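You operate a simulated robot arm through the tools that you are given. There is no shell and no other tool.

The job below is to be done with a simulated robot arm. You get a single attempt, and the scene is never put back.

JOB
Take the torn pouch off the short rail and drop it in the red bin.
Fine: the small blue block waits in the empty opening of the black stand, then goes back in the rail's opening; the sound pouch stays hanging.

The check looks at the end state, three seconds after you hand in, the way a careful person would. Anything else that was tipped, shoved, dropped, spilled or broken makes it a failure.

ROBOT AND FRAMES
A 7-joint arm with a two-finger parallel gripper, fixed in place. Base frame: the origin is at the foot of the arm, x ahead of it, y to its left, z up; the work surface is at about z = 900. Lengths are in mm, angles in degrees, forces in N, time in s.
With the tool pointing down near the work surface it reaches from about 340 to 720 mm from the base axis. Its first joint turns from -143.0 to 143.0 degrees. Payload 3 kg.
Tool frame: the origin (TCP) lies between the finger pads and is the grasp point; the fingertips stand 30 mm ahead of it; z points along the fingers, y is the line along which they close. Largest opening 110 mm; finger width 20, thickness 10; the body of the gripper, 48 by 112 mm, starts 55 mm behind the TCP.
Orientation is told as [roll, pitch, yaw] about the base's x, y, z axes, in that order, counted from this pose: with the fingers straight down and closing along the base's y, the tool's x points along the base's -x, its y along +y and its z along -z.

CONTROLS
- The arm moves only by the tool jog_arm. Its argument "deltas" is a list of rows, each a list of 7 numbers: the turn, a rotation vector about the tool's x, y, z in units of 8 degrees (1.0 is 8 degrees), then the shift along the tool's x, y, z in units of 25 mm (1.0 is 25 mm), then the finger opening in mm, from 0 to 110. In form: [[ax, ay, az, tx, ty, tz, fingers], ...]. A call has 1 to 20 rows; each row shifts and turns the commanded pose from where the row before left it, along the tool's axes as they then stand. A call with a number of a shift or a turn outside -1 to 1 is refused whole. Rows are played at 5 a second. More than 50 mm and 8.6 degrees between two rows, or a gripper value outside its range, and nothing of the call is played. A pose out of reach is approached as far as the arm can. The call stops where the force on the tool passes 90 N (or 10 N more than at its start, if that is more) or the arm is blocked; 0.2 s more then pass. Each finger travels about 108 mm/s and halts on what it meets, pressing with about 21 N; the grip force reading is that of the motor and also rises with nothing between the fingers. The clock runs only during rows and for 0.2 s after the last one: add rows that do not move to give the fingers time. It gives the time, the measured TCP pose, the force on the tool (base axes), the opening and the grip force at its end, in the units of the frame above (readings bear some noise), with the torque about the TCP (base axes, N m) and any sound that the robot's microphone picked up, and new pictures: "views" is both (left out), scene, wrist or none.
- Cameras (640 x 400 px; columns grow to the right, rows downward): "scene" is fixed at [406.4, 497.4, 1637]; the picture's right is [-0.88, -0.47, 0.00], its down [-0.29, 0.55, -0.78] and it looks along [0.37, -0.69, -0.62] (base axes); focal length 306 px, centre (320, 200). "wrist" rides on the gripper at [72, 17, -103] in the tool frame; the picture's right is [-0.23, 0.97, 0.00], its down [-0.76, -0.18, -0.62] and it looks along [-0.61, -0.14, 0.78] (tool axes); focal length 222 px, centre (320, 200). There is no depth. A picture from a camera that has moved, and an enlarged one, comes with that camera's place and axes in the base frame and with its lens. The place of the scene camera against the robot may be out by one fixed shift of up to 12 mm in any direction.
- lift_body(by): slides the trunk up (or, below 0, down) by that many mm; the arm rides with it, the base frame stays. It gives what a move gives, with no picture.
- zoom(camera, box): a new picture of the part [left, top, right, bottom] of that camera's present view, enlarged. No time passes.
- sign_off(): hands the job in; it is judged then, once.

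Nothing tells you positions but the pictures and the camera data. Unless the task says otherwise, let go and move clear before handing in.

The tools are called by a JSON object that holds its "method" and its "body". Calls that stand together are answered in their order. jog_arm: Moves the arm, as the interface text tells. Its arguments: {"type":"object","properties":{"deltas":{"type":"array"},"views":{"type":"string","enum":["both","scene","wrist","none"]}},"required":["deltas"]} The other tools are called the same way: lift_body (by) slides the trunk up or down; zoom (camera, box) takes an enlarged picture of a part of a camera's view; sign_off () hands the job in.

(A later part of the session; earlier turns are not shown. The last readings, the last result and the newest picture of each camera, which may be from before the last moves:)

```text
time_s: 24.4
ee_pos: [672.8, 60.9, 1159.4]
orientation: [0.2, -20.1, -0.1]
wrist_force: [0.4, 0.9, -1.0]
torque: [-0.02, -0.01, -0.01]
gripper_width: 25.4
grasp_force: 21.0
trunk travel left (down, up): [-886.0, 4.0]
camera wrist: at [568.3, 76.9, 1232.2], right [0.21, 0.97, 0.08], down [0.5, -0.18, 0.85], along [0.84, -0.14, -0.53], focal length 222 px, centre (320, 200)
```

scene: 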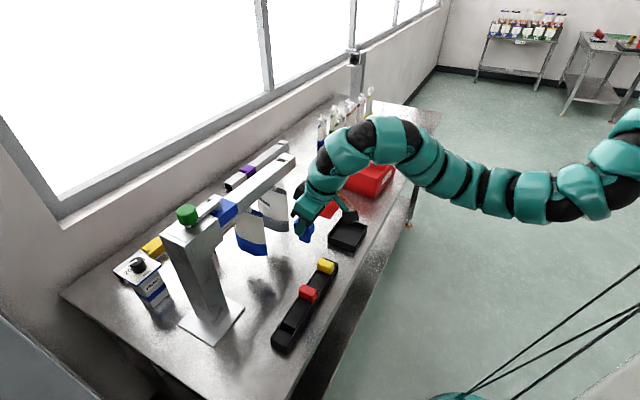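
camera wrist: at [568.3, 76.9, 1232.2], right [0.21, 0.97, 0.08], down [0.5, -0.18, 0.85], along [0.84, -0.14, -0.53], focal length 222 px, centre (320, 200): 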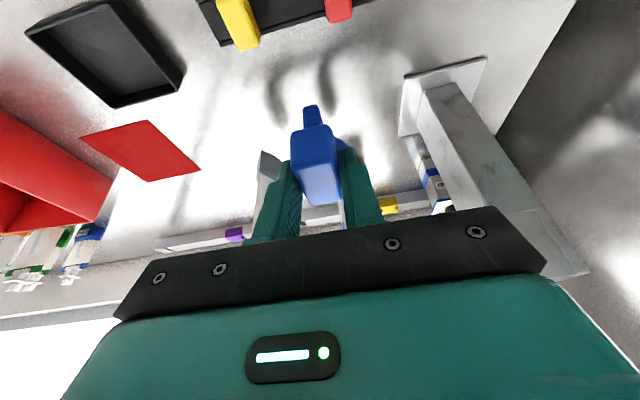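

I'm well clear of the rail with the block held. I'll go on to above the stand's empty opening, near [666, 189], and look down at it.

{"method": "jog_arm", "body": {"deltas": [[0, 0, 0, 0.182, 0.853, 0.36, 10], [0, 0, 0, 0.182, 0.853, 0.36, 10], [0, 0, 0, 0.182, 0.853, 0.36, 10], [0, 0, 0, 0.182, 0.853, 0.36, 10], [0, 0, 0, 0.182, 0.853, 0.36, 10], [0, 0, 0, 0.182, 0.853, 0.36, 10], [0, 0, 0, 0, 0, 0, 10]], "views": "both"}}

```text
time_s: 26.0
ee_pos: [664.2, 188.6, 1099.1]
orientation: [0.1, -20.1, -0.1]
wrist_force: [0.3, 0.3, 0.1]
torque: [-0.02, 0.02, 0.03]
gripper_width: 25.2
grasp_force: 21.4
trunk travel left (down, up): [-886.0, 4.0]
camera wrist: at [560.3, 204.6, 1171.1], right [0.21, 0.97, 0.08], down [0.5, -0.18, 0.85], along [0.84, -0.14, -0.53], focal length 222 px, centre (320, 200)
```

scene: 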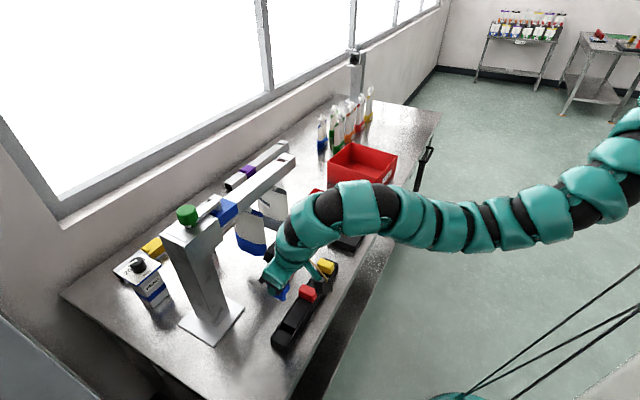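
wrist: 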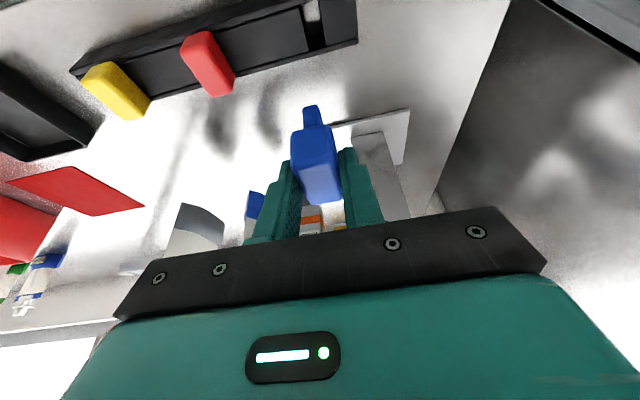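

{"method": "zoom", "body": {"camera": "wrist", "box": [200, 0, 380, 120]}}

{"method": "zoom", "body": {"camera": "wrist", "box": [60, 0, 380, 130]}}

{"method": "zoom", "body": {"camera": "scene", "box": [240, 230, 360, 360]}}

```text
3.33 times, centred on (290, 60) of wrist
camera zoom: at [560.3, 204.6, 1171.1], right [0.21, 0.97, 0.08], down [0.5, -0.18, 0.85], along [0.84, -0.14, -0.53], focal length 740 px, centre (420, 667)
```

zoom: 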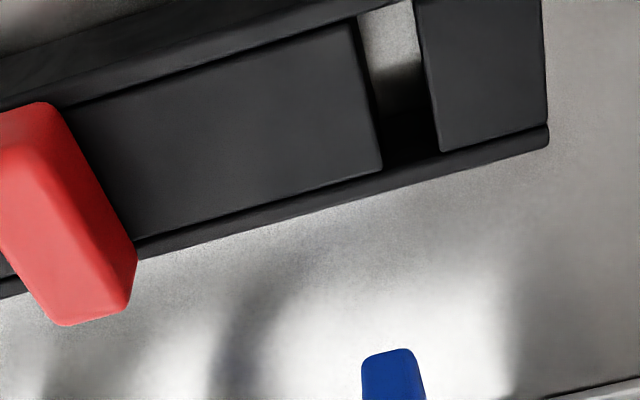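

```text
2.00 times, centred on (220, 65) of wrist
camera zoom: at [560.3, 204.6, 1171.1], right [0.21, 0.97, 0.08], down [0.5, -0.18, 0.85], along [0.84, -0.14, -0.53], focal length 444 px, centre (520, 470)
```

zoom: 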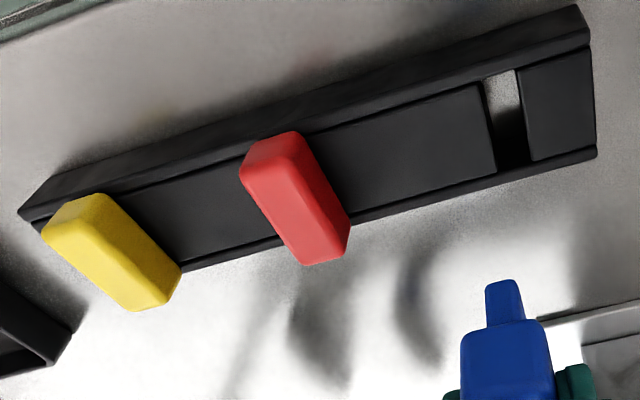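

```text
3.08 times, centred on (300, 295) of scene
camera zoom: at [406.4, 497.4, 1637.0], right [-0.88, -0.47, 0.0], down [-0.29, 0.55, -0.78], along [0.37, -0.69, -0.62], focal length 942 px, centre (382, -92)
```

zoom: 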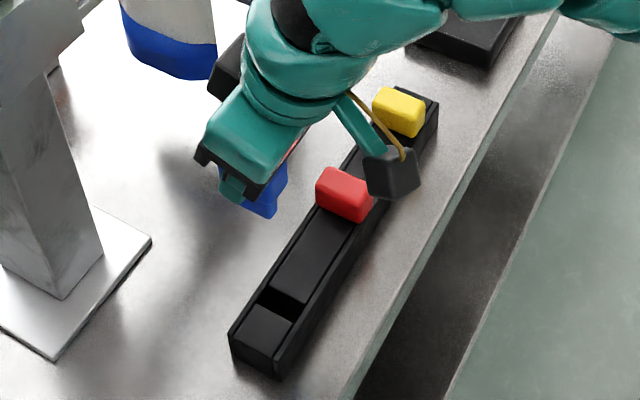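

The stand's empty opening measures about x 633–667, y 190–207, with the stand top at z≈933. Before lowering, I'll zoom in on the held block to get its stem position relative to the TCP.

{"method": "zoom", "body": {"camera": "wrist", "box": [260, 90, 390, 220]}}

```text
3.08 times, centred on (325, 155) of wrist
camera zoom: at [560.3, 204.6, 1171.1], right [0.21, 0.97, 0.08], down [0.5, -0.18, 0.85], along [0.84, -0.14, -0.53], focal length 684 px, centre (305, 338)
```

zoom: 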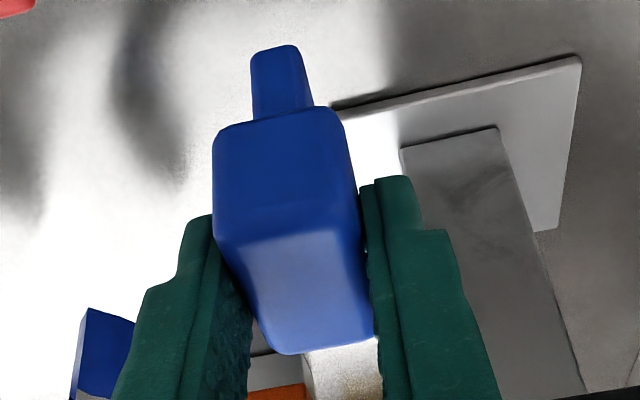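

The head spans roughly TCP-13 to TCP+28 in x, so the stem centre is about 7 mm ahead of the TCP and 62 mm below it at the bottom. I'll hover about 25 mm above the opening to refine the alignment.

{"method": "jog_arm", "body": {"deltas": [[0, 0, 0, 0.469, 0.104, 0.67, 10], [0, 0, 0, 0.469, 0.104, 0.67, 10], [0, 0, 0, 0.469, 0.104, 0.67, 10], [0, 0, 0, 0.469, 0.104, 0.67, 10], [0, 0, 0, 0, 0, 0, 10]], "views": "both"}}

```text
time_s: 27.2
ee_pos: [642.4, 200.2, 1021.3]
orientation: [0.1, -20.1, -0.2]
wrist_force: [0.1, -0.4, 0.4]
torque: [0.0, 0.03, -0.01]
gripper_width: 25.4
grasp_force: 21.0
trunk travel left (down, up): [-886.0, 4.0]
camera wrist: at [538.9, 214.7, 1092.4], right [0.21, 0.97, 0.08], down [0.5, -0.18, 0.85], along [0.84, -0.14, -0.53], focal length 222 px, centre (320, 200)
```

scene: 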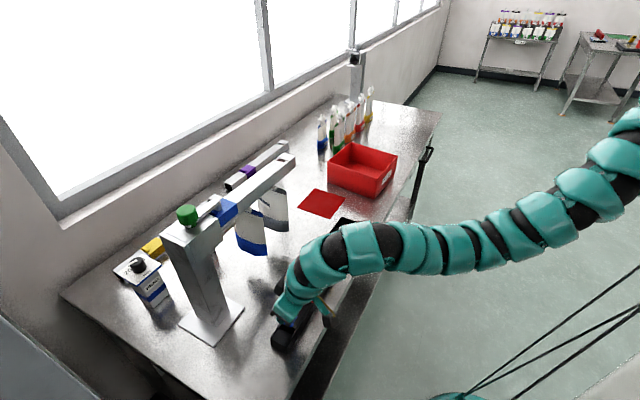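
wrist: 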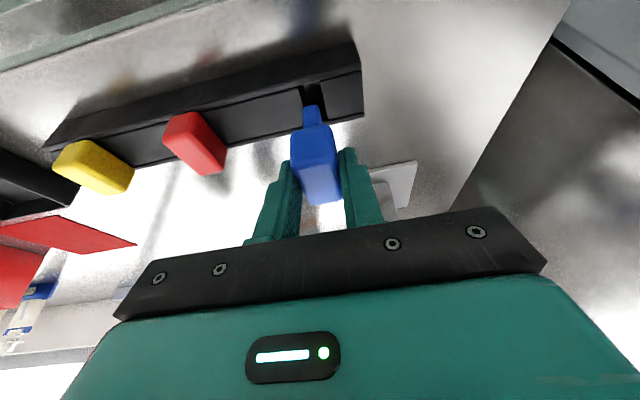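

{"method": "zoom", "body": {"camera": "wrist", "box": [255, 50, 385, 150]}}

{"method": "zoom", "body": {"camera": "scene", "box": [250, 270, 350, 360]}}

```text
4.00 times, centred on (320, 100) of wrist
camera zoom: at [538.9, 214.7, 1092.4], right [0.21, 0.97, 0.08], down [0.5, -0.18, 0.85], along [0.84, -0.14, -0.53], focal length 888 px, centre (320, 600)
```

zoom: 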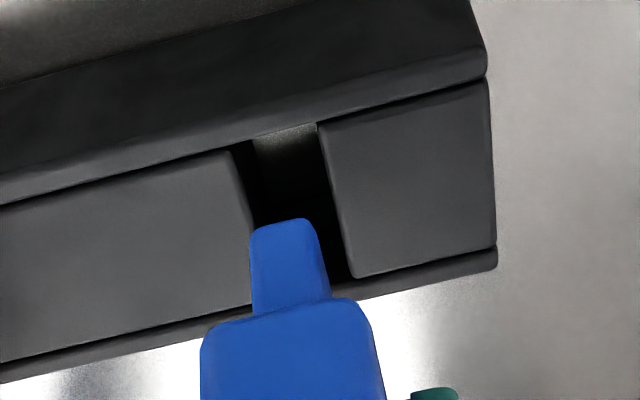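

```text
4.44 times, centred on (300, 315) of scene
camera zoom: at [406.4, 497.4, 1637.0], right [-0.88, -0.47, 0.0], down [-0.29, 0.55, -0.78], along [0.37, -0.69, -0.62], focal length 1360 px, centre (409, -311)
```

zoom: 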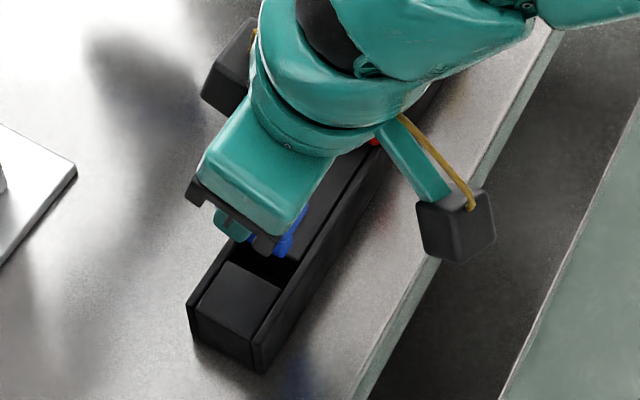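

The stem and opening are aligned within about 1–2 mm. I'll nudge +1.5 mm in x and -0.5 mm in y while coming down, and stop with the stem tip just at the opening.

{"method": "jog_arm", "body": {"deltas": [[0, 0, 0, 0.088, -0.005, 0.287, 10], [0, 0, 0, 0.088, -0.005, 0.287, 10], [0, 0, 0, 0.088, -0.005, 0.287, 10], [0, 0, 0, 0.088, -0.005, 0.287, 10], [0, 0, 0, 0, 0, 0, 10]], "views": "both"}}

{"method": "zoom", "body": {"camera": "wrist", "box": [255, 60, 385, 160]}}

```text
time_s: 28.4
ee_pos: [645.0, 200.1, 989.4]
orientation: [0.2, -20.0, -0.2]
wrist_force: [0.0, -0.2, 0.3]
torque: [0.01, 0.02, 0.03]
gripper_width: 25.4
grasp_force: 20.9
trunk travel left (down, up): [-886.0, 4.0]
camera wrist: at [541.1, 216.8, 1061.1], right [0.21, 0.97, 0.08], down [0.5, -0.18, 0.85], along [0.84, -0.14, -0.53], focal length 222 px, centre (320, 200)
```

scene: 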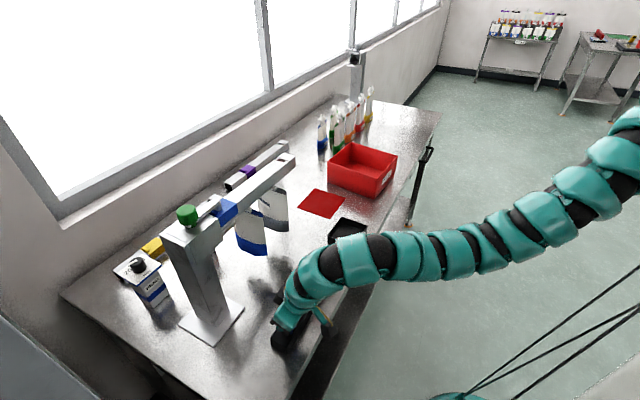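
wrist: 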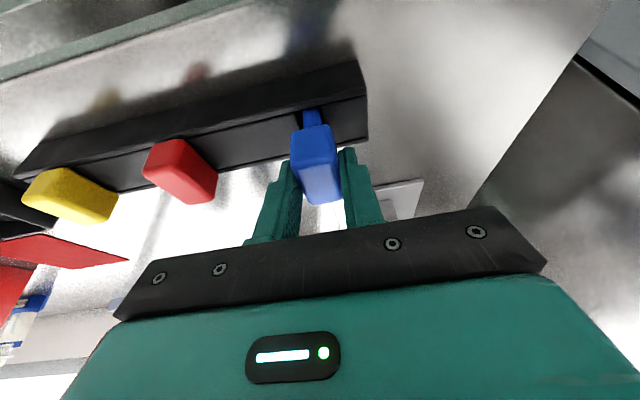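

```text
4.00 times, centred on (320, 110) of wrist
camera zoom: at [541.1, 216.8, 1061.1], right [0.21, 0.97, 0.08], down [0.5, -0.18, 0.85], along [0.84, -0.14, -0.53], focal length 888 px, centre (320, 560)
```

zoom: 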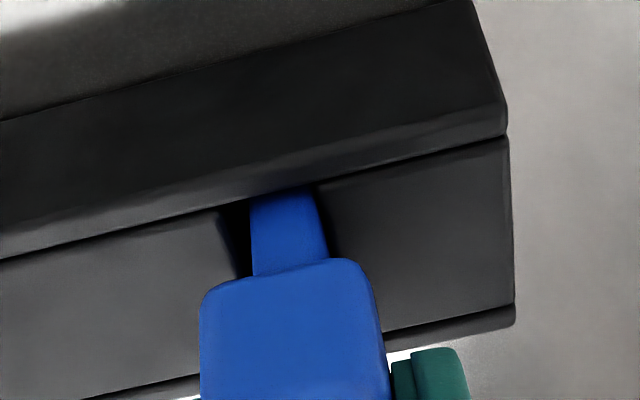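

The stem tip is at the opening with a larger gap on the left, so I'll shift 1.3 mm in -y and keep lowering in small steps.

{"method": "jog_arm", "body": {"deltas": [[0, 0, 0, 0, -0.052, 0, 10], [0, 0, 0, 0.058, 0, 0.158, 10], [0, 0, 0, 0.058, 0, 0.158, 10], [0, 0, 0, 0.058, 0, 0.158, 10], [0, 0, 0, 0, 0, 0, 10]], "views": "wrist"}}

{"method": "zoom", "body": {"camera": "wrist", "box": [240, 60, 390, 180]}}

```text
time_s: 29.6
ee_pos: [644.3, 200.0, 976.5]
orientation: [0.2, -20.1, -0.1]
wrist_force: [-0.4, -0.1, -1.2]
torque: [-0.01, -0.03, 0.0]
gripper_width: 25.3
grasp_force: 20.7
trunk travel left (down, up): [-886.0, 4.0]
camera wrist: at [540.3, 215.6, 1048.7], right [0.21, 0.97, 0.08], down [0.5, -0.18, 0.85], along [0.84, -0.14, -0.53], focal length 222 px, centre (320, 200)
```

wrist: 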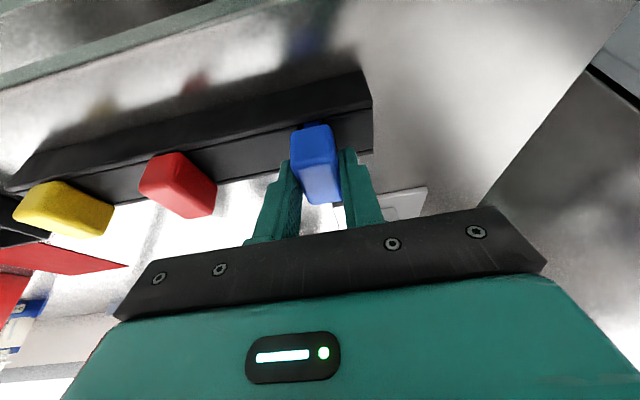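

```text
3.33 times, centred on (315, 120) of wrist
camera zoom: at [540.3, 215.6, 1048.7], right [0.21, 0.97, 0.08], down [0.5, -0.18, 0.85], along [0.84, -0.14, -0.53], focal length 740 px, centre (337, 467)
```

zoom: 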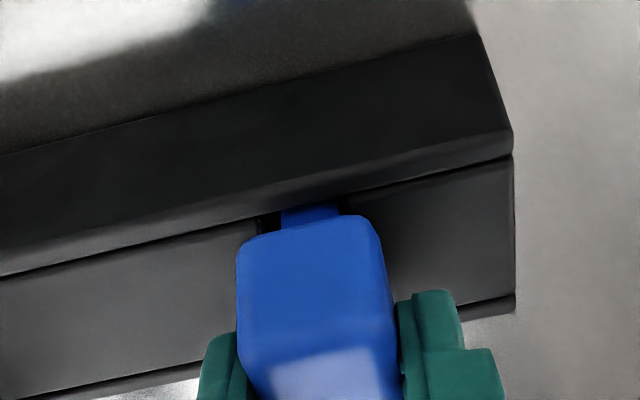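

{"method": "jog_arm", "body": {"deltas": [[0, 0, 0, 0, -0.06, 0, 10], [0, 0, 0, 0.027, 0, 0.075, 10], [0, 0, 0, 0, 0, 0, 10]], "views": "wrist"}}

{"method": "zoom", "body": {"camera": "wrist", "box": [240, 60, 390, 180]}}

```text
time_s: 30.4
ee_pos: [644.3, 198.2, 974.7]
orientation: [0.1, -20.3, 0.0]
wrist_force: [0.0, 0.1, -1.2]
torque: [0.0, 0.0, -0.04]
gripper_width: 25.2
grasp_force: 21.5
trunk travel left (down, up): [-886.0, 4.0]
camera wrist: at [539.8, 213.5, 1047.1], right [0.21, 0.97, 0.08], down [0.5, -0.18, 0.85], along [0.84, -0.14, -0.53], focal length 222 px, centre (320, 200)
```

wrist: 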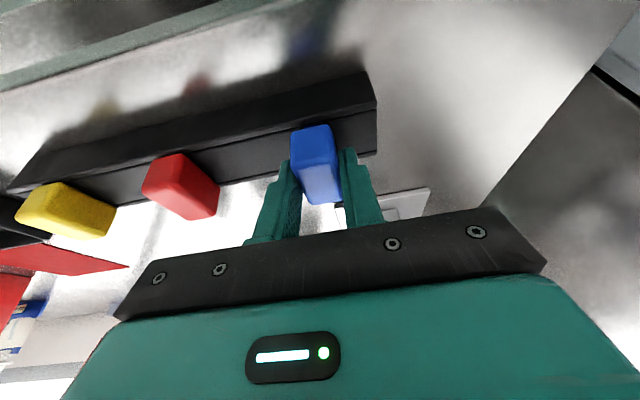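

```text
3.33 times, centred on (315, 120) of wrist
camera zoom: at [539.8, 213.5, 1047.1], right [0.21, 0.97, 0.08], down [0.5, -0.18, 0.85], along [0.84, -0.14, -0.53], focal length 740 px, centre (337, 467)
```

zoom: 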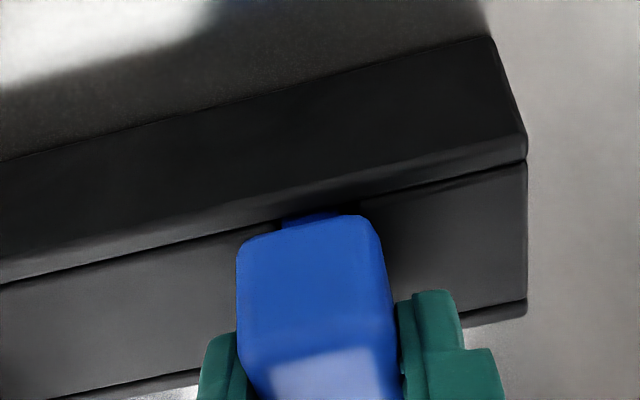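

{"method": "jog_arm", "body": {"deltas": [[0, 0, 0, 0.02, 0, 0.056, 10], [0, 0, 0, 0.02, 0, 0.056, 10], [0, 0, 0, 0, 0, 0, 10]], "views": "wrist"}}

{"method": "zoom", "body": {"camera": "wrist", "box": [130, 80, 390, 230]}}

```text
time_s: 31.2
ee_pos: [643.1, 197.9, 971.4]
orientation: [0.1, -20.1, -0.1]
wrist_force: [-0.3, 0.3, -0.9]
torque: [0.01, 0.01, 0.01]
gripper_width: 25.0
grasp_force: 21.1
trunk travel left (down, up): [-886.0, 4.0]
camera wrist: at [539.9, 213.7, 1043.4], right [0.21, 0.97, 0.08], down [0.5, -0.18, 0.85], along [0.84, -0.14, -0.53], focal length 222 px, centre (320, 200)
```

wrist: 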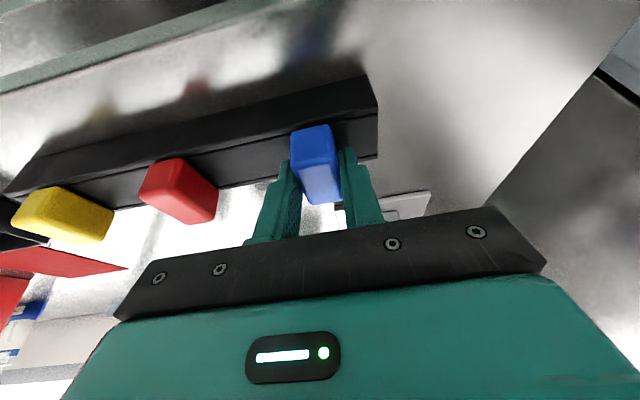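

```text
2.46 times, centred on (260, 155) of wrist
camera zoom: at [539.9, 213.7, 1043.4], right [0.21, 0.97, 0.08], down [0.5, -0.18, 0.85], along [0.84, -0.14, -0.53], focal length 547 px, centre (468, 311)
```

zoom: 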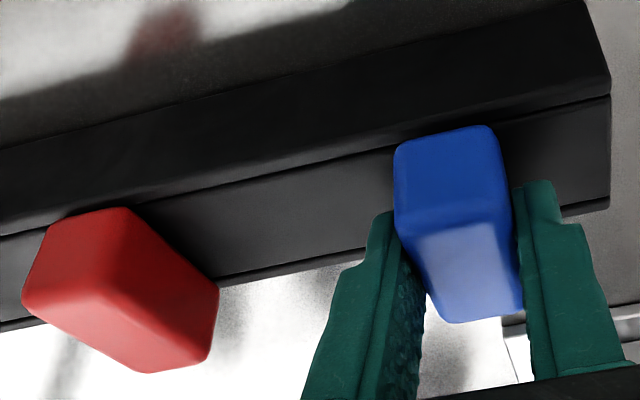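

{"method": "jog_arm", "body": {"deltas": [[0, 0, 0, 0.014, 0, 0.038, 10], [0, 0, 0, 0.014, 0, 0.038, 10], [0, 0, 0, 0, 0, 0, 10]], "views": "wrist"}}

{"method": "zoom", "body": {"camera": "wrist", "box": [130, 80, 390, 230]}}

```text
time_s: 32.0
ee_pos: [643.9, 198.5, 969.4]
orientation: [0.1, -20.1, -0.1]
wrist_force: [-0.9, 0.1, -0.4]
torque: [0.01, -0.01, -0.04]
gripper_width: 25.4
grasp_force: 20.7
trunk travel left (down, up): [-886.0, 4.0]
camera wrist: at [540.1, 214.0, 1041.4], right [0.21, 0.97, 0.08], down [0.5, -0.18, 0.85], along [0.84, -0.14, -0.53], focal length 222 px, centre (320, 200)
```

wrist: 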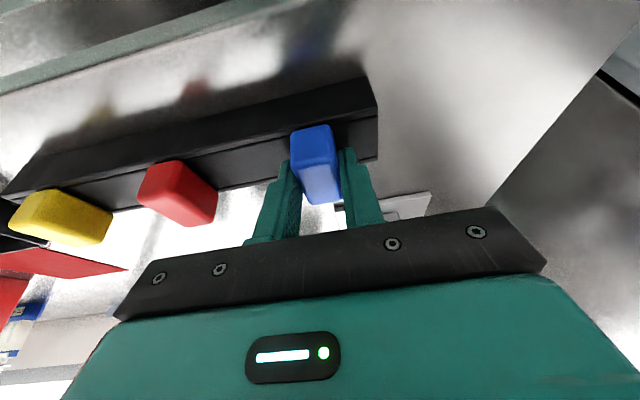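

```text
2.46 times, centred on (260, 155) of wrist
camera zoom: at [540.1, 214.0, 1041.4], right [0.21, 0.97, 0.08], down [0.5, -0.18, 0.85], along [0.84, -0.14, -0.53], focal length 547 px, centre (468, 311)
```

zoom: 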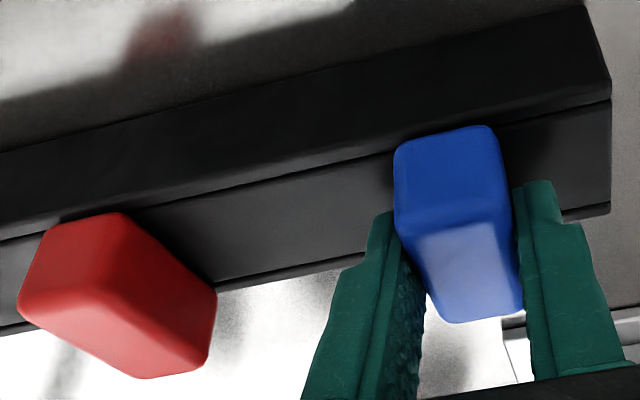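

{"method": "jog_arm", "body": {"deltas": [[0, 0, 0, 0.014, 0, 0.038, 10], [0, 0, 0, 0, 0, 0, 10], [0, 0, 0, 0, 0, 0, 10]], "views": "wrist"}}

{"method": "zoom", "body": {"camera": "wrist", "box": [130, 80, 390, 230]}}

```text
time_s: 32.8
ee_pos: [643.8, 198.7, 968.0]
orientation: [0.1, -20.1, 0.0]
wrist_force: [0.5, 0.5, 0.0]
torque: [0.0, -0.02, 0.02]
gripper_width: 25.1
grasp_force: 21.2
trunk travel left (down, up): [-886.0, 4.0]
camera wrist: at [540.2, 213.8, 1040.4], right [0.21, 0.97, 0.08], down [0.5, -0.18, 0.85], along [0.84, -0.14, -0.53], focal length 222 px, centre (320, 200)
```

wrist: 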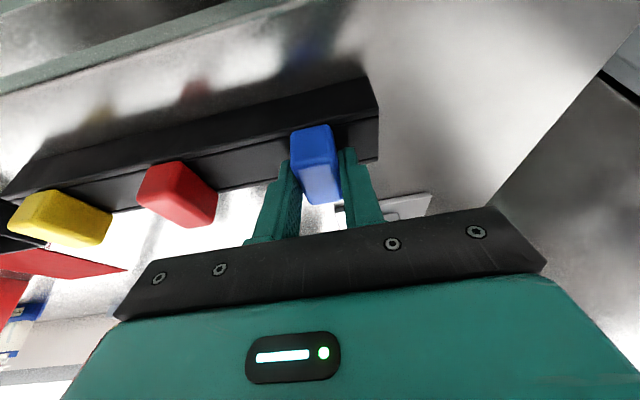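

```text
2.46 times, centred on (260, 155) of wrist
camera zoom: at [540.2, 213.8, 1040.4], right [0.21, 0.97, 0.08], down [0.5, -0.18, 0.85], along [0.84, -0.14, -0.53], focal length 547 px, centre (468, 311)
```

zoom: 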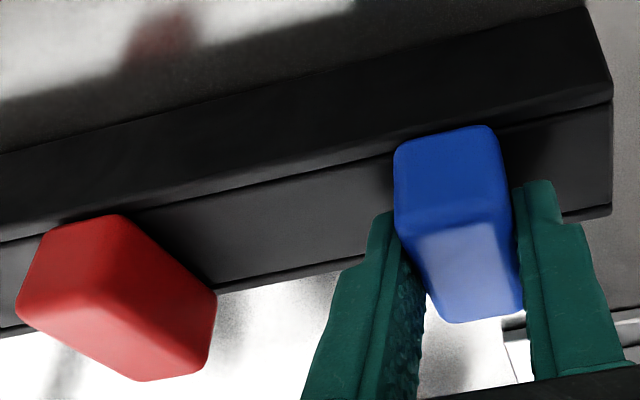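

The blue head now overlaps the rim the same way the red one does, so I'll open the fingers and let it settle.

{"method": "jog_arm", "body": {"deltas": [[0, 0, 0, 0, 0, 0, 30], [0, 0, 0, 0, 0, 0, 45], [0, 0, 0, 0, 0, 0, 55], [0, 0, 0, 0, 0, 0, 55]], "views": "wrist"}}

{"method": "zoom", "body": {"camera": "wrist", "box": [130, 80, 390, 230]}}

```text
time_s: 33.8
ee_pos: [644.2, 198.3, 969.2]
orientation: [0.2, -20.0, -0.1]
wrist_force: [0.3, -0.3, -0.1]
torque: [-0.03, 0.02, -0.04]
gripper_width: 54.7
grasp_force: 0.0
trunk travel left (down, up): [-886.0, 4.0]
camera wrist: at [540.2, 213.8, 1040.5], right [0.21, 0.97, 0.08], down [0.5, -0.18, 0.85], along [0.84, -0.14, -0.53], focal length 222 px, centre (320, 200)
```

wrist: 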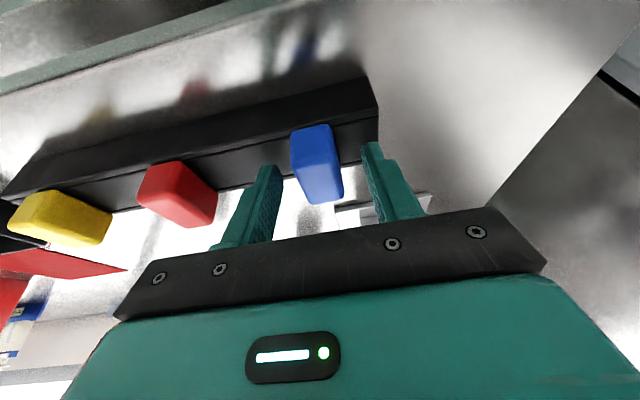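

```text
2.46 times, centred on (260, 155) of wrist
camera zoom: at [540.2, 213.8, 1040.5], right [0.21, 0.97, 0.08], down [0.5, -0.18, 0.85], along [0.84, -0.14, -0.53], focal length 547 px, centre (468, 311)
```

zoom: 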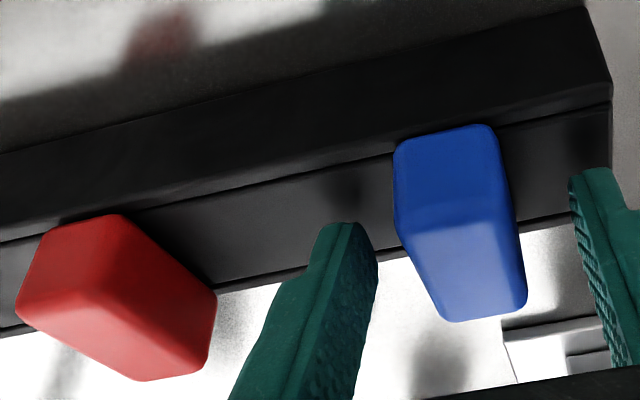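

The blue block is parked upright in the stand. I'll rise straight up off it, swing to y≈-42 and tilt the tool further so the camera looks at the hanging pouches from the front.

{"method": "jog_arm", "body": {"deltas": [[0, 0, 0, -0.344, 0, -0.939, 55], [0, 0, 0, -0.344, 0, -0.939, 55], [0, 0, 0, -0.344, 0, -0.939, 55], [0, 0, 0, -0.344, 0, -0.939, 55], [0, 0, 0, -0.344, 0, -0.939, 55], [0, -1, 0, 0, -1, 0, 55], [0, -1, 0, 0, -1, 0, 55], [0, -1, 0, 0, -1, 0, 55], [0, -1, 0, 0, -1, 0, 55], [0, -1, 0, 0, -1, 0, 55], [0, 0, 0, 0, -0.92, 0, 55], [0, 0, 0, 0, -0.92, 0, 55], [0, 0, 0, 0, -0.92, 0, 55], [0, 0, 0, 0, -0.92, 0, 55], [0, 0, 0, 0, -0.92, 0, 55], [0, 0, 0, 0, 0, 0, 55]], "views": "both"}}

```text
time_s: 37.2
ee_pos: [643.2, -43.0, 1092.5]
orientation: [0.3, -60.2, -0.3]
wrist_force: [0.7, -0.8, -0.4]
torque: [0.0, 0.01, 0.0]
gripper_width: 55.0
grasp_force: 0.0
trunk travel left (down, up): [-886.0, 4.0]
camera wrist: at [517.4, -27.3, 1081.1], right [0.11, 0.97, 0.2], down [-0.16, -0.18, 0.97], along [0.98, -0.14, 0.14], focal length 222 px, centre (320, 200)
```

scene: 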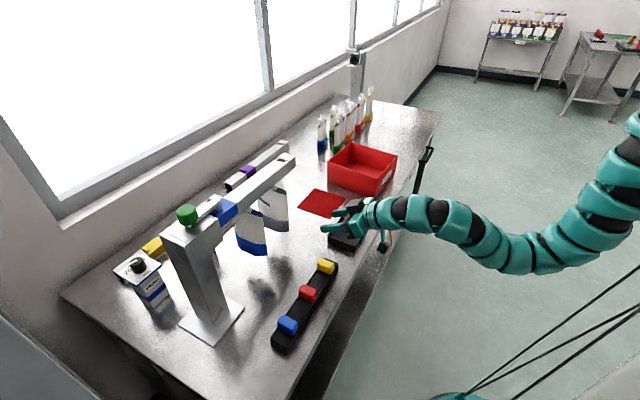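
wrist: 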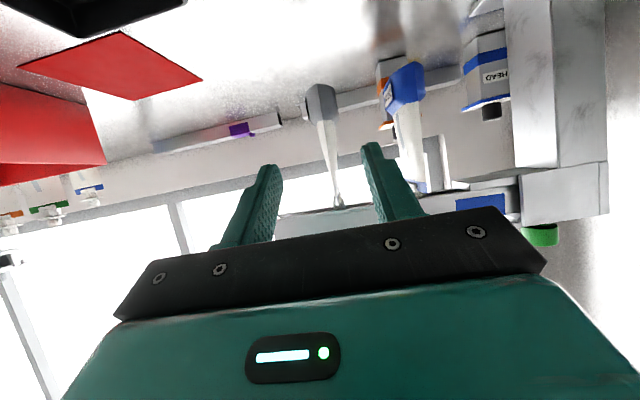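

{"method": "zoom", "body": {"camera": "wrist", "box": [270, 60, 470, 220]}}

{"method": "zoom", "body": {"camera": "wrist", "box": [290, 150, 390, 220]}}

{"method": "zoom", "body": {"camera": "scene", "box": [220, 170, 310, 270]}}

{"method": "zoom", "body": {"camera": "scene", "box": [255, 240, 355, 360]}}

```text
2.50 times, centred on (370, 140) of wrist
camera zoom: at [517.4, -27.3, 1081.1], right [0.11, 0.97, 0.2], down [-0.16, -0.18, 0.97], along [0.98, -0.14, 0.14], focal length 555 px, centre (195, 350)
```

zoom: 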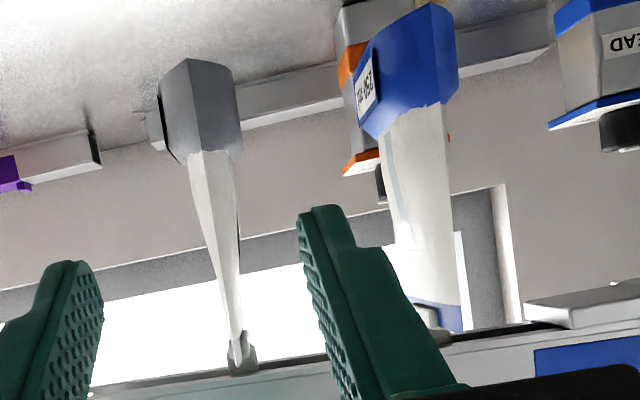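

```text
5.71 times, centred on (340, 185) of wrist
camera zoom: at [517.4, -27.3, 1081.1], right [0.11, 0.97, 0.2], down [-0.16, -0.18, 0.97], along [0.98, -0.14, 0.14], focal length 1269 px, centre (206, 286)
```

zoom: 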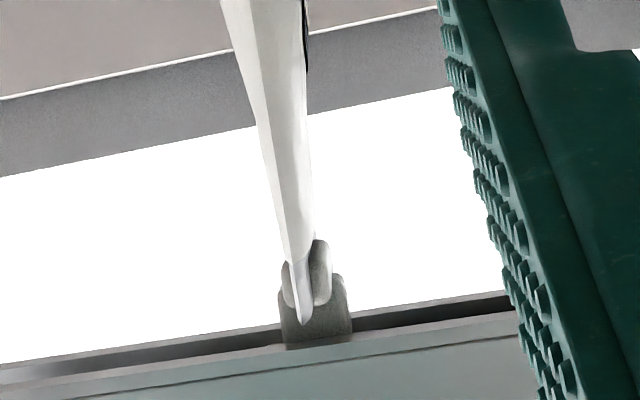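

```text
4.00 times, centred on (265, 220) of scene
camera zoom: at [406.4, 497.4, 1637.0], right [-0.88, -0.47, 0.0], down [-0.29, 0.55, -0.78], along [0.37, -0.69, -0.62], focal length 1224 px, centre (540, 120)
```

zoom: 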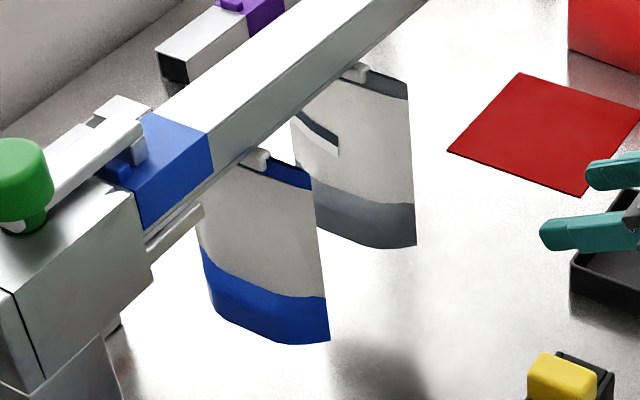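

```text
3.33 times, centred on (305, 300) of scene
camera zoom: at [406.4, 497.4, 1637.0], right [-0.88, -0.47, 0.0], down [-0.29, 0.55, -0.78], along [0.37, -0.69, -0.62], focal length 1020 px, centre (370, -133)
```

zoom: 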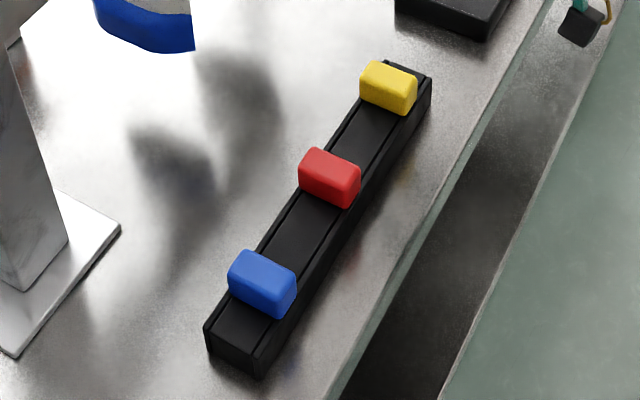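

The grey-banded pouch is clearly the torn one: it has a dark slit on its +y face, and the blue-banded one looks intact. It hangs edge-on at y≈-46, spans z≈975–1137, and is thin near the top with a clip running in the rail's bottom slot. I'll tilt the tool nearly level and approach the pouch top with the fingers open, stopping short to check.

{"method": "jog_arm", "body": {"deltas": [[0, -1, 0, 0, 0, 0, 64], [0, -1, 0, 0, 0, 0, 64], [0, -0.5, 0, 0, 0, 0, 64], [0, 0, 0, -0.281, -0.028, 0.901, 64], [0, 0, 0, -0.281, -0.028, 0.901, 64], [0, 0, 0, -0.281, -0.028, 0.901, 64], [0, 0, 0, -0.281, -0.028, 0.901, 64], [0, 0, 0, 0, 0, 0, 64]], "views": "both"}}

{"method": "zoom", "body": {"camera": "wrist", "box": [240, 60, 420, 220]}}

{"method": "zoom", "body": {"camera": "scene", "box": [220, 150, 340, 260]}}

```text
time_s: 39.0
ee_pos: [737.2, -45.2, 1106.4]
orientation: [0.9, -80.3, -0.9]
wrist_force: [-1.0, 0.2, -0.5]
torque: [-0.03, 0.0, -0.03]
gripper_width: 64.1
grasp_force: 0.0
trunk travel left (down, up): [-886.0, 4.0]
camera wrist: at [622.8, -28.8, 1053.3], right [0.04, 0.97, 0.23], down [-0.48, -0.18, 0.86], along [0.87, -0.14, 0.46], focal length 222 px, centre (320, 200)
```

scene: 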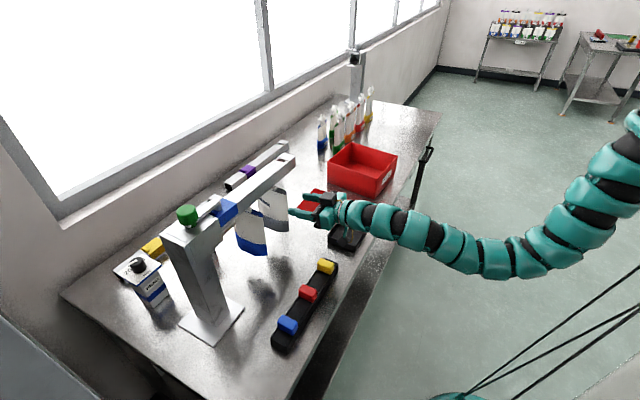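
wrist: 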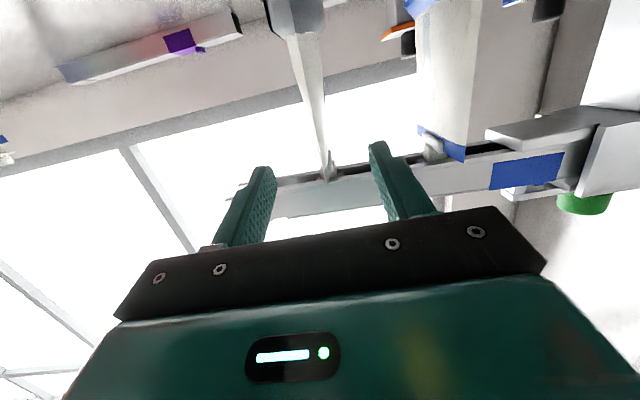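

```text
2.50 times, centred on (330, 140) of wrist
camera zoom: at [622.8, -28.8, 1053.3], right [0.04, 0.97, 0.23], down [-0.48, -0.18, 0.86], along [0.87, -0.14, 0.46], focal length 555 px, centre (295, 350)
```

zoom: 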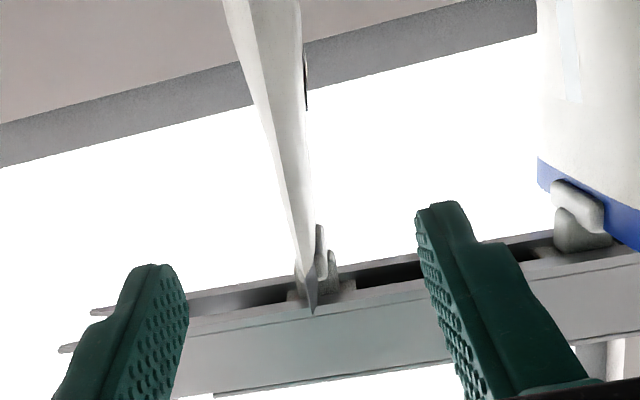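

```text
3.64 times, centred on (280, 205) of scene
camera zoom: at [406.4, 497.4, 1637.0], right [-0.88, -0.47, 0.0], down [-0.29, 0.55, -0.78], along [0.37, -0.69, -0.62], focal length 1113 px, centre (466, 182)
```

zoom: 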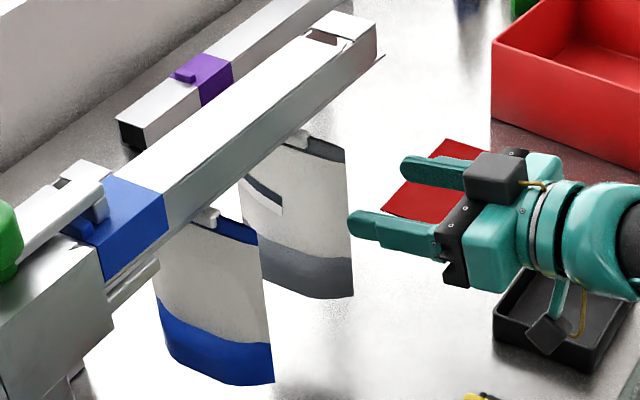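

The pouch film near the top is centred at y≈-47 and the fingers straddle it. The gripper's top box will stay below and in front of the rail. I'll advance part-way and check.

{"method": "jog_arm", "body": {"deltas": [[0, 0, 0, -0.157, -0.012, 0.825, 64], [0, 0, 0, -0.157, -0.012, 0.825, 64], [0, 0, 0, -0.157, -0.012, 0.825, 64], [0, 0, 0, 0, 0, 0, 64]], "views": "both"}}

{"method": "zoom", "body": {"camera": "wrist", "box": [230, 60, 410, 220]}}

{"method": "zoom", "body": {"camera": "scene", "box": [220, 150, 340, 260]}}

```text
time_s: 40.0
ee_pos: [799.4, -46.4, 1107.1]
orientation: [0.9, -80.3, -0.9]
wrist_force: [-0.3, 0.6, 0.3]
torque: [0.0, -0.03, 0.01]
gripper_width: 64.2
grasp_force: 0.1
trunk travel left (down, up): [-886.0, 4.0]
camera wrist: at [685.1, -30.1, 1052.7], right [0.04, 0.97, 0.23], down [-0.48, -0.18, 0.86], along [0.87, -0.14, 0.46], focal length 222 px, centre (320, 200)
```

scene: 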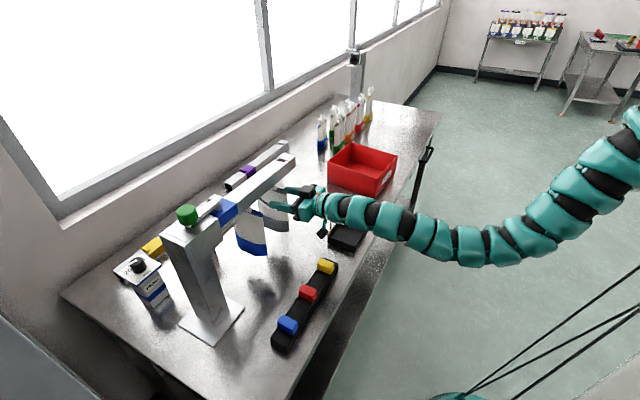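
wrist: 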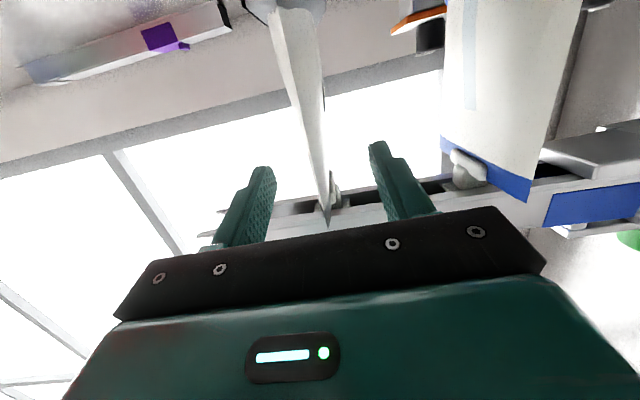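

```text
2.50 times, centred on (320, 140) of wrist
camera zoom: at [685.1, -30.1, 1052.7], right [0.04, 0.97, 0.23], down [-0.48, -0.18, 0.86], along [0.87, -0.14, 0.46], focal length 555 px, centre (320, 350)
```

zoom: 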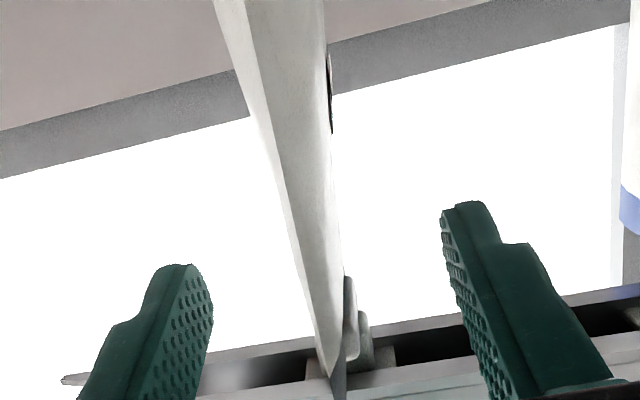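

```text
3.64 times, centred on (280, 205) of scene
camera zoom: at [406.4, 497.4, 1637.0], right [-0.88, -0.47, 0.0], down [-0.29, 0.55, -0.78], along [0.37, -0.69, -0.62], focal length 1113 px, centre (466, 182)
```

zoom: 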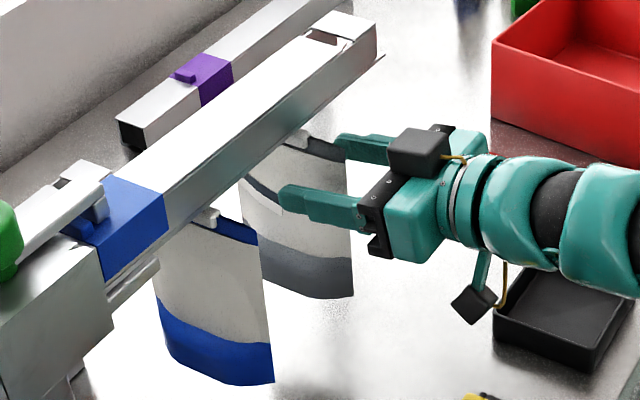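

{"method": "jog_arm", "body": {"deltas": [[0, 0, 0, -0.14, 0, 0.8, 64], [0, 0, 0, -0.14, 0, 0.8, 64], [0, 0, 0, 0, 0, 0, 64]], "views": "both"}}

{"method": "zoom", "body": {"camera": "wrist", "box": [230, 60, 410, 220]}}

{"method": "zoom", "body": {"camera": "scene", "box": [220, 150, 340, 260]}}

```text
time_s: 40.8
ee_pos: [839.7, -46.6, 1107.8]
orientation: [0.7, -80.1, -0.8]
wrist_force: [0.2, -0.3, 0.0]
torque: [-0.03, -0.01, -0.01]
gripper_width: 64.1
grasp_force: 0.1
trunk travel left (down, up): [-886.0, 4.0]
camera wrist: at [726.3, -30.0, 1053.4], right [0.04, 0.97, 0.23], down [-0.48, -0.18, 0.86], along [0.87, -0.14, 0.46], focal length 222 px, centre (320, 200)
```

scene: 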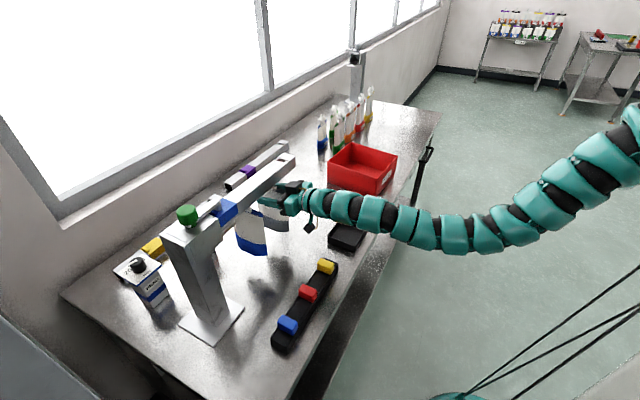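
wrist: 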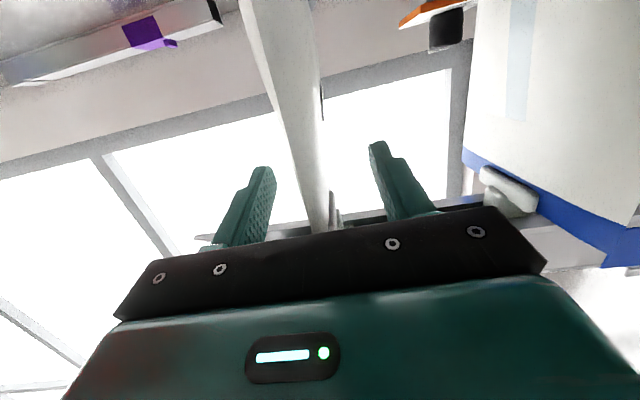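

```text
2.50 times, centred on (320, 140) of wrist
camera zoom: at [726.3, -30.0, 1053.4], right [0.04, 0.97, 0.23], down [-0.48, -0.18, 0.86], along [0.87, -0.14, 0.46], focal length 555 px, centre (320, 350)
```

zoom: 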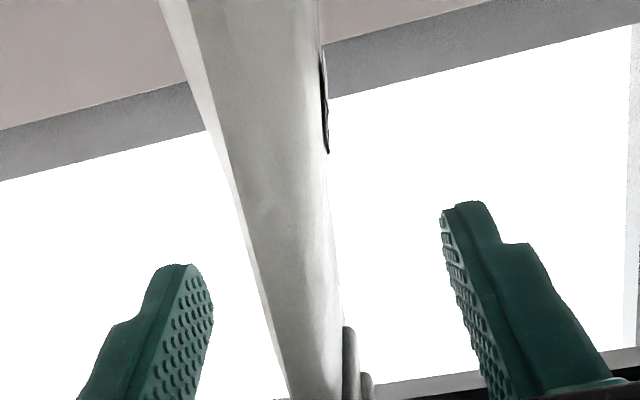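

```text
3.64 times, centred on (280, 205) of scene
camera zoom: at [406.4, 497.4, 1637.0], right [-0.88, -0.47, 0.0], down [-0.29, 0.55, -0.78], along [0.37, -0.69, -0.62], focal length 1113 px, centre (466, 182)
```

zoom: 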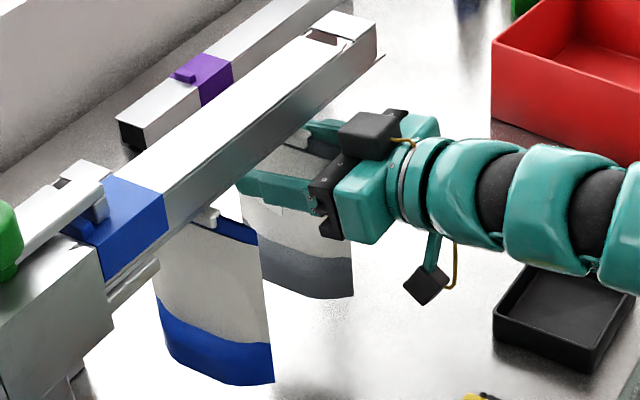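

The fingers sit on either side of the pouch top, clear of the rail and the blue pouch. I'll close gently.

{"method": "jog_arm", "body": {"deltas": [[0, 0, 0, 0, 0, 0, 40], [0, 0, 0, 0, 0, 0, 20], [0, 0, 0, 0, 0, 0, 8], [0, 0, 0, 0, 0, 0, 0], [0, 0, 0, 0, 0, 0, 0], [0, 0, 0, 0, 0, 0, 0]], "views": "both"}}

{"method": "zoom", "body": {"camera": "wrist", "box": [230, 60, 410, 220]}}

{"method": "zoom", "body": {"camera": "scene", "box": [220, 150, 340, 260]}}

```text
time_s: 42.2
ee_pos: [841.8, -46.1, 1106.2]
orientation: [0.8, -80.1, -0.8]
wrist_force: [0.1, 0.6, -0.6]
torque: [0.0, -0.01, 0.02]
gripper_width: 22.4
grasp_force: 20.7
trunk travel left (down, up): [-886.0, 4.0]
camera wrist: at [726.5, -29.9, 1053.5], right [0.04, 0.97, 0.23], down [-0.48, -0.18, 0.86], along [0.87, -0.14, 0.46], focal length 222 px, centre (320, 200)
```

scene: 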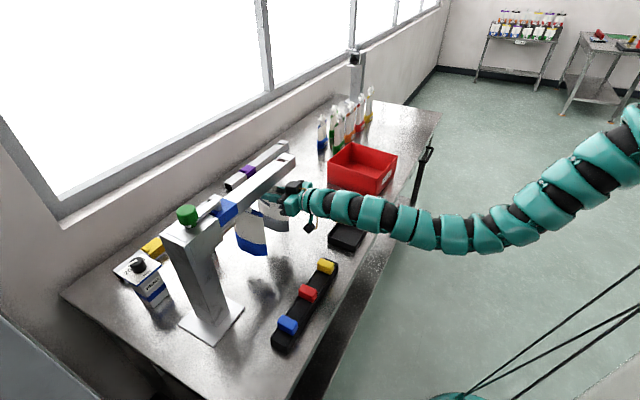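
wrist: 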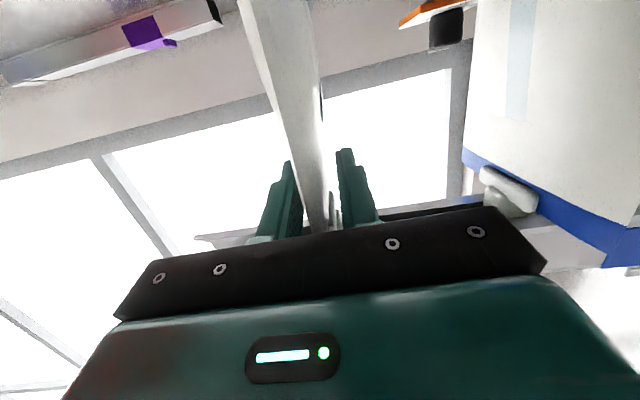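

```text
2.50 times, centred on (320, 140) of wrist
camera zoom: at [726.5, -29.9, 1053.5], right [0.04, 0.97, 0.23], down [-0.48, -0.18, 0.86], along [0.87, -0.14, 0.46], focal length 555 px, centre (320, 350)
```

zoom: 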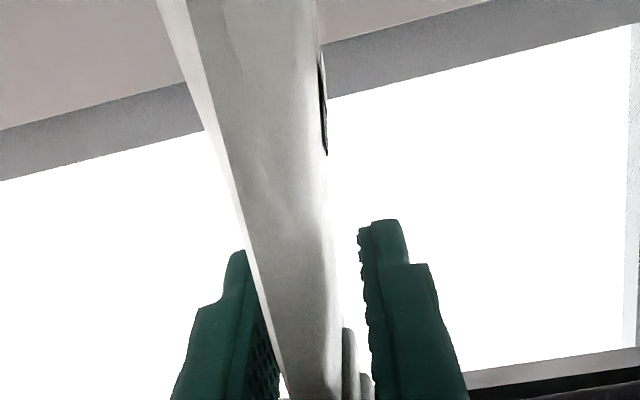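

```text
3.64 times, centred on (280, 205) of scene
camera zoom: at [406.4, 497.4, 1637.0], right [-0.88, -0.47, 0.0], down [-0.29, 0.55, -0.78], along [0.37, -0.69, -0.62], focal length 1113 px, centre (466, 182)
```

zoom: 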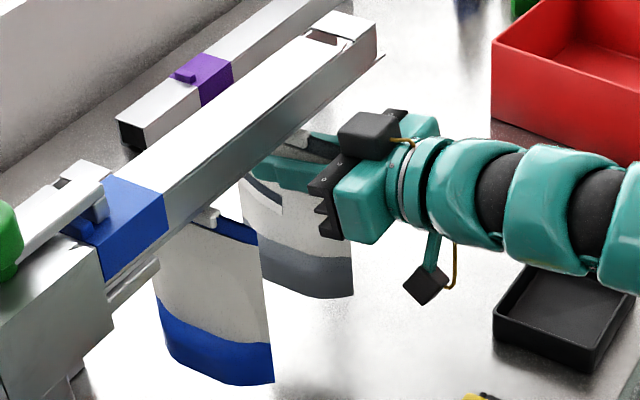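

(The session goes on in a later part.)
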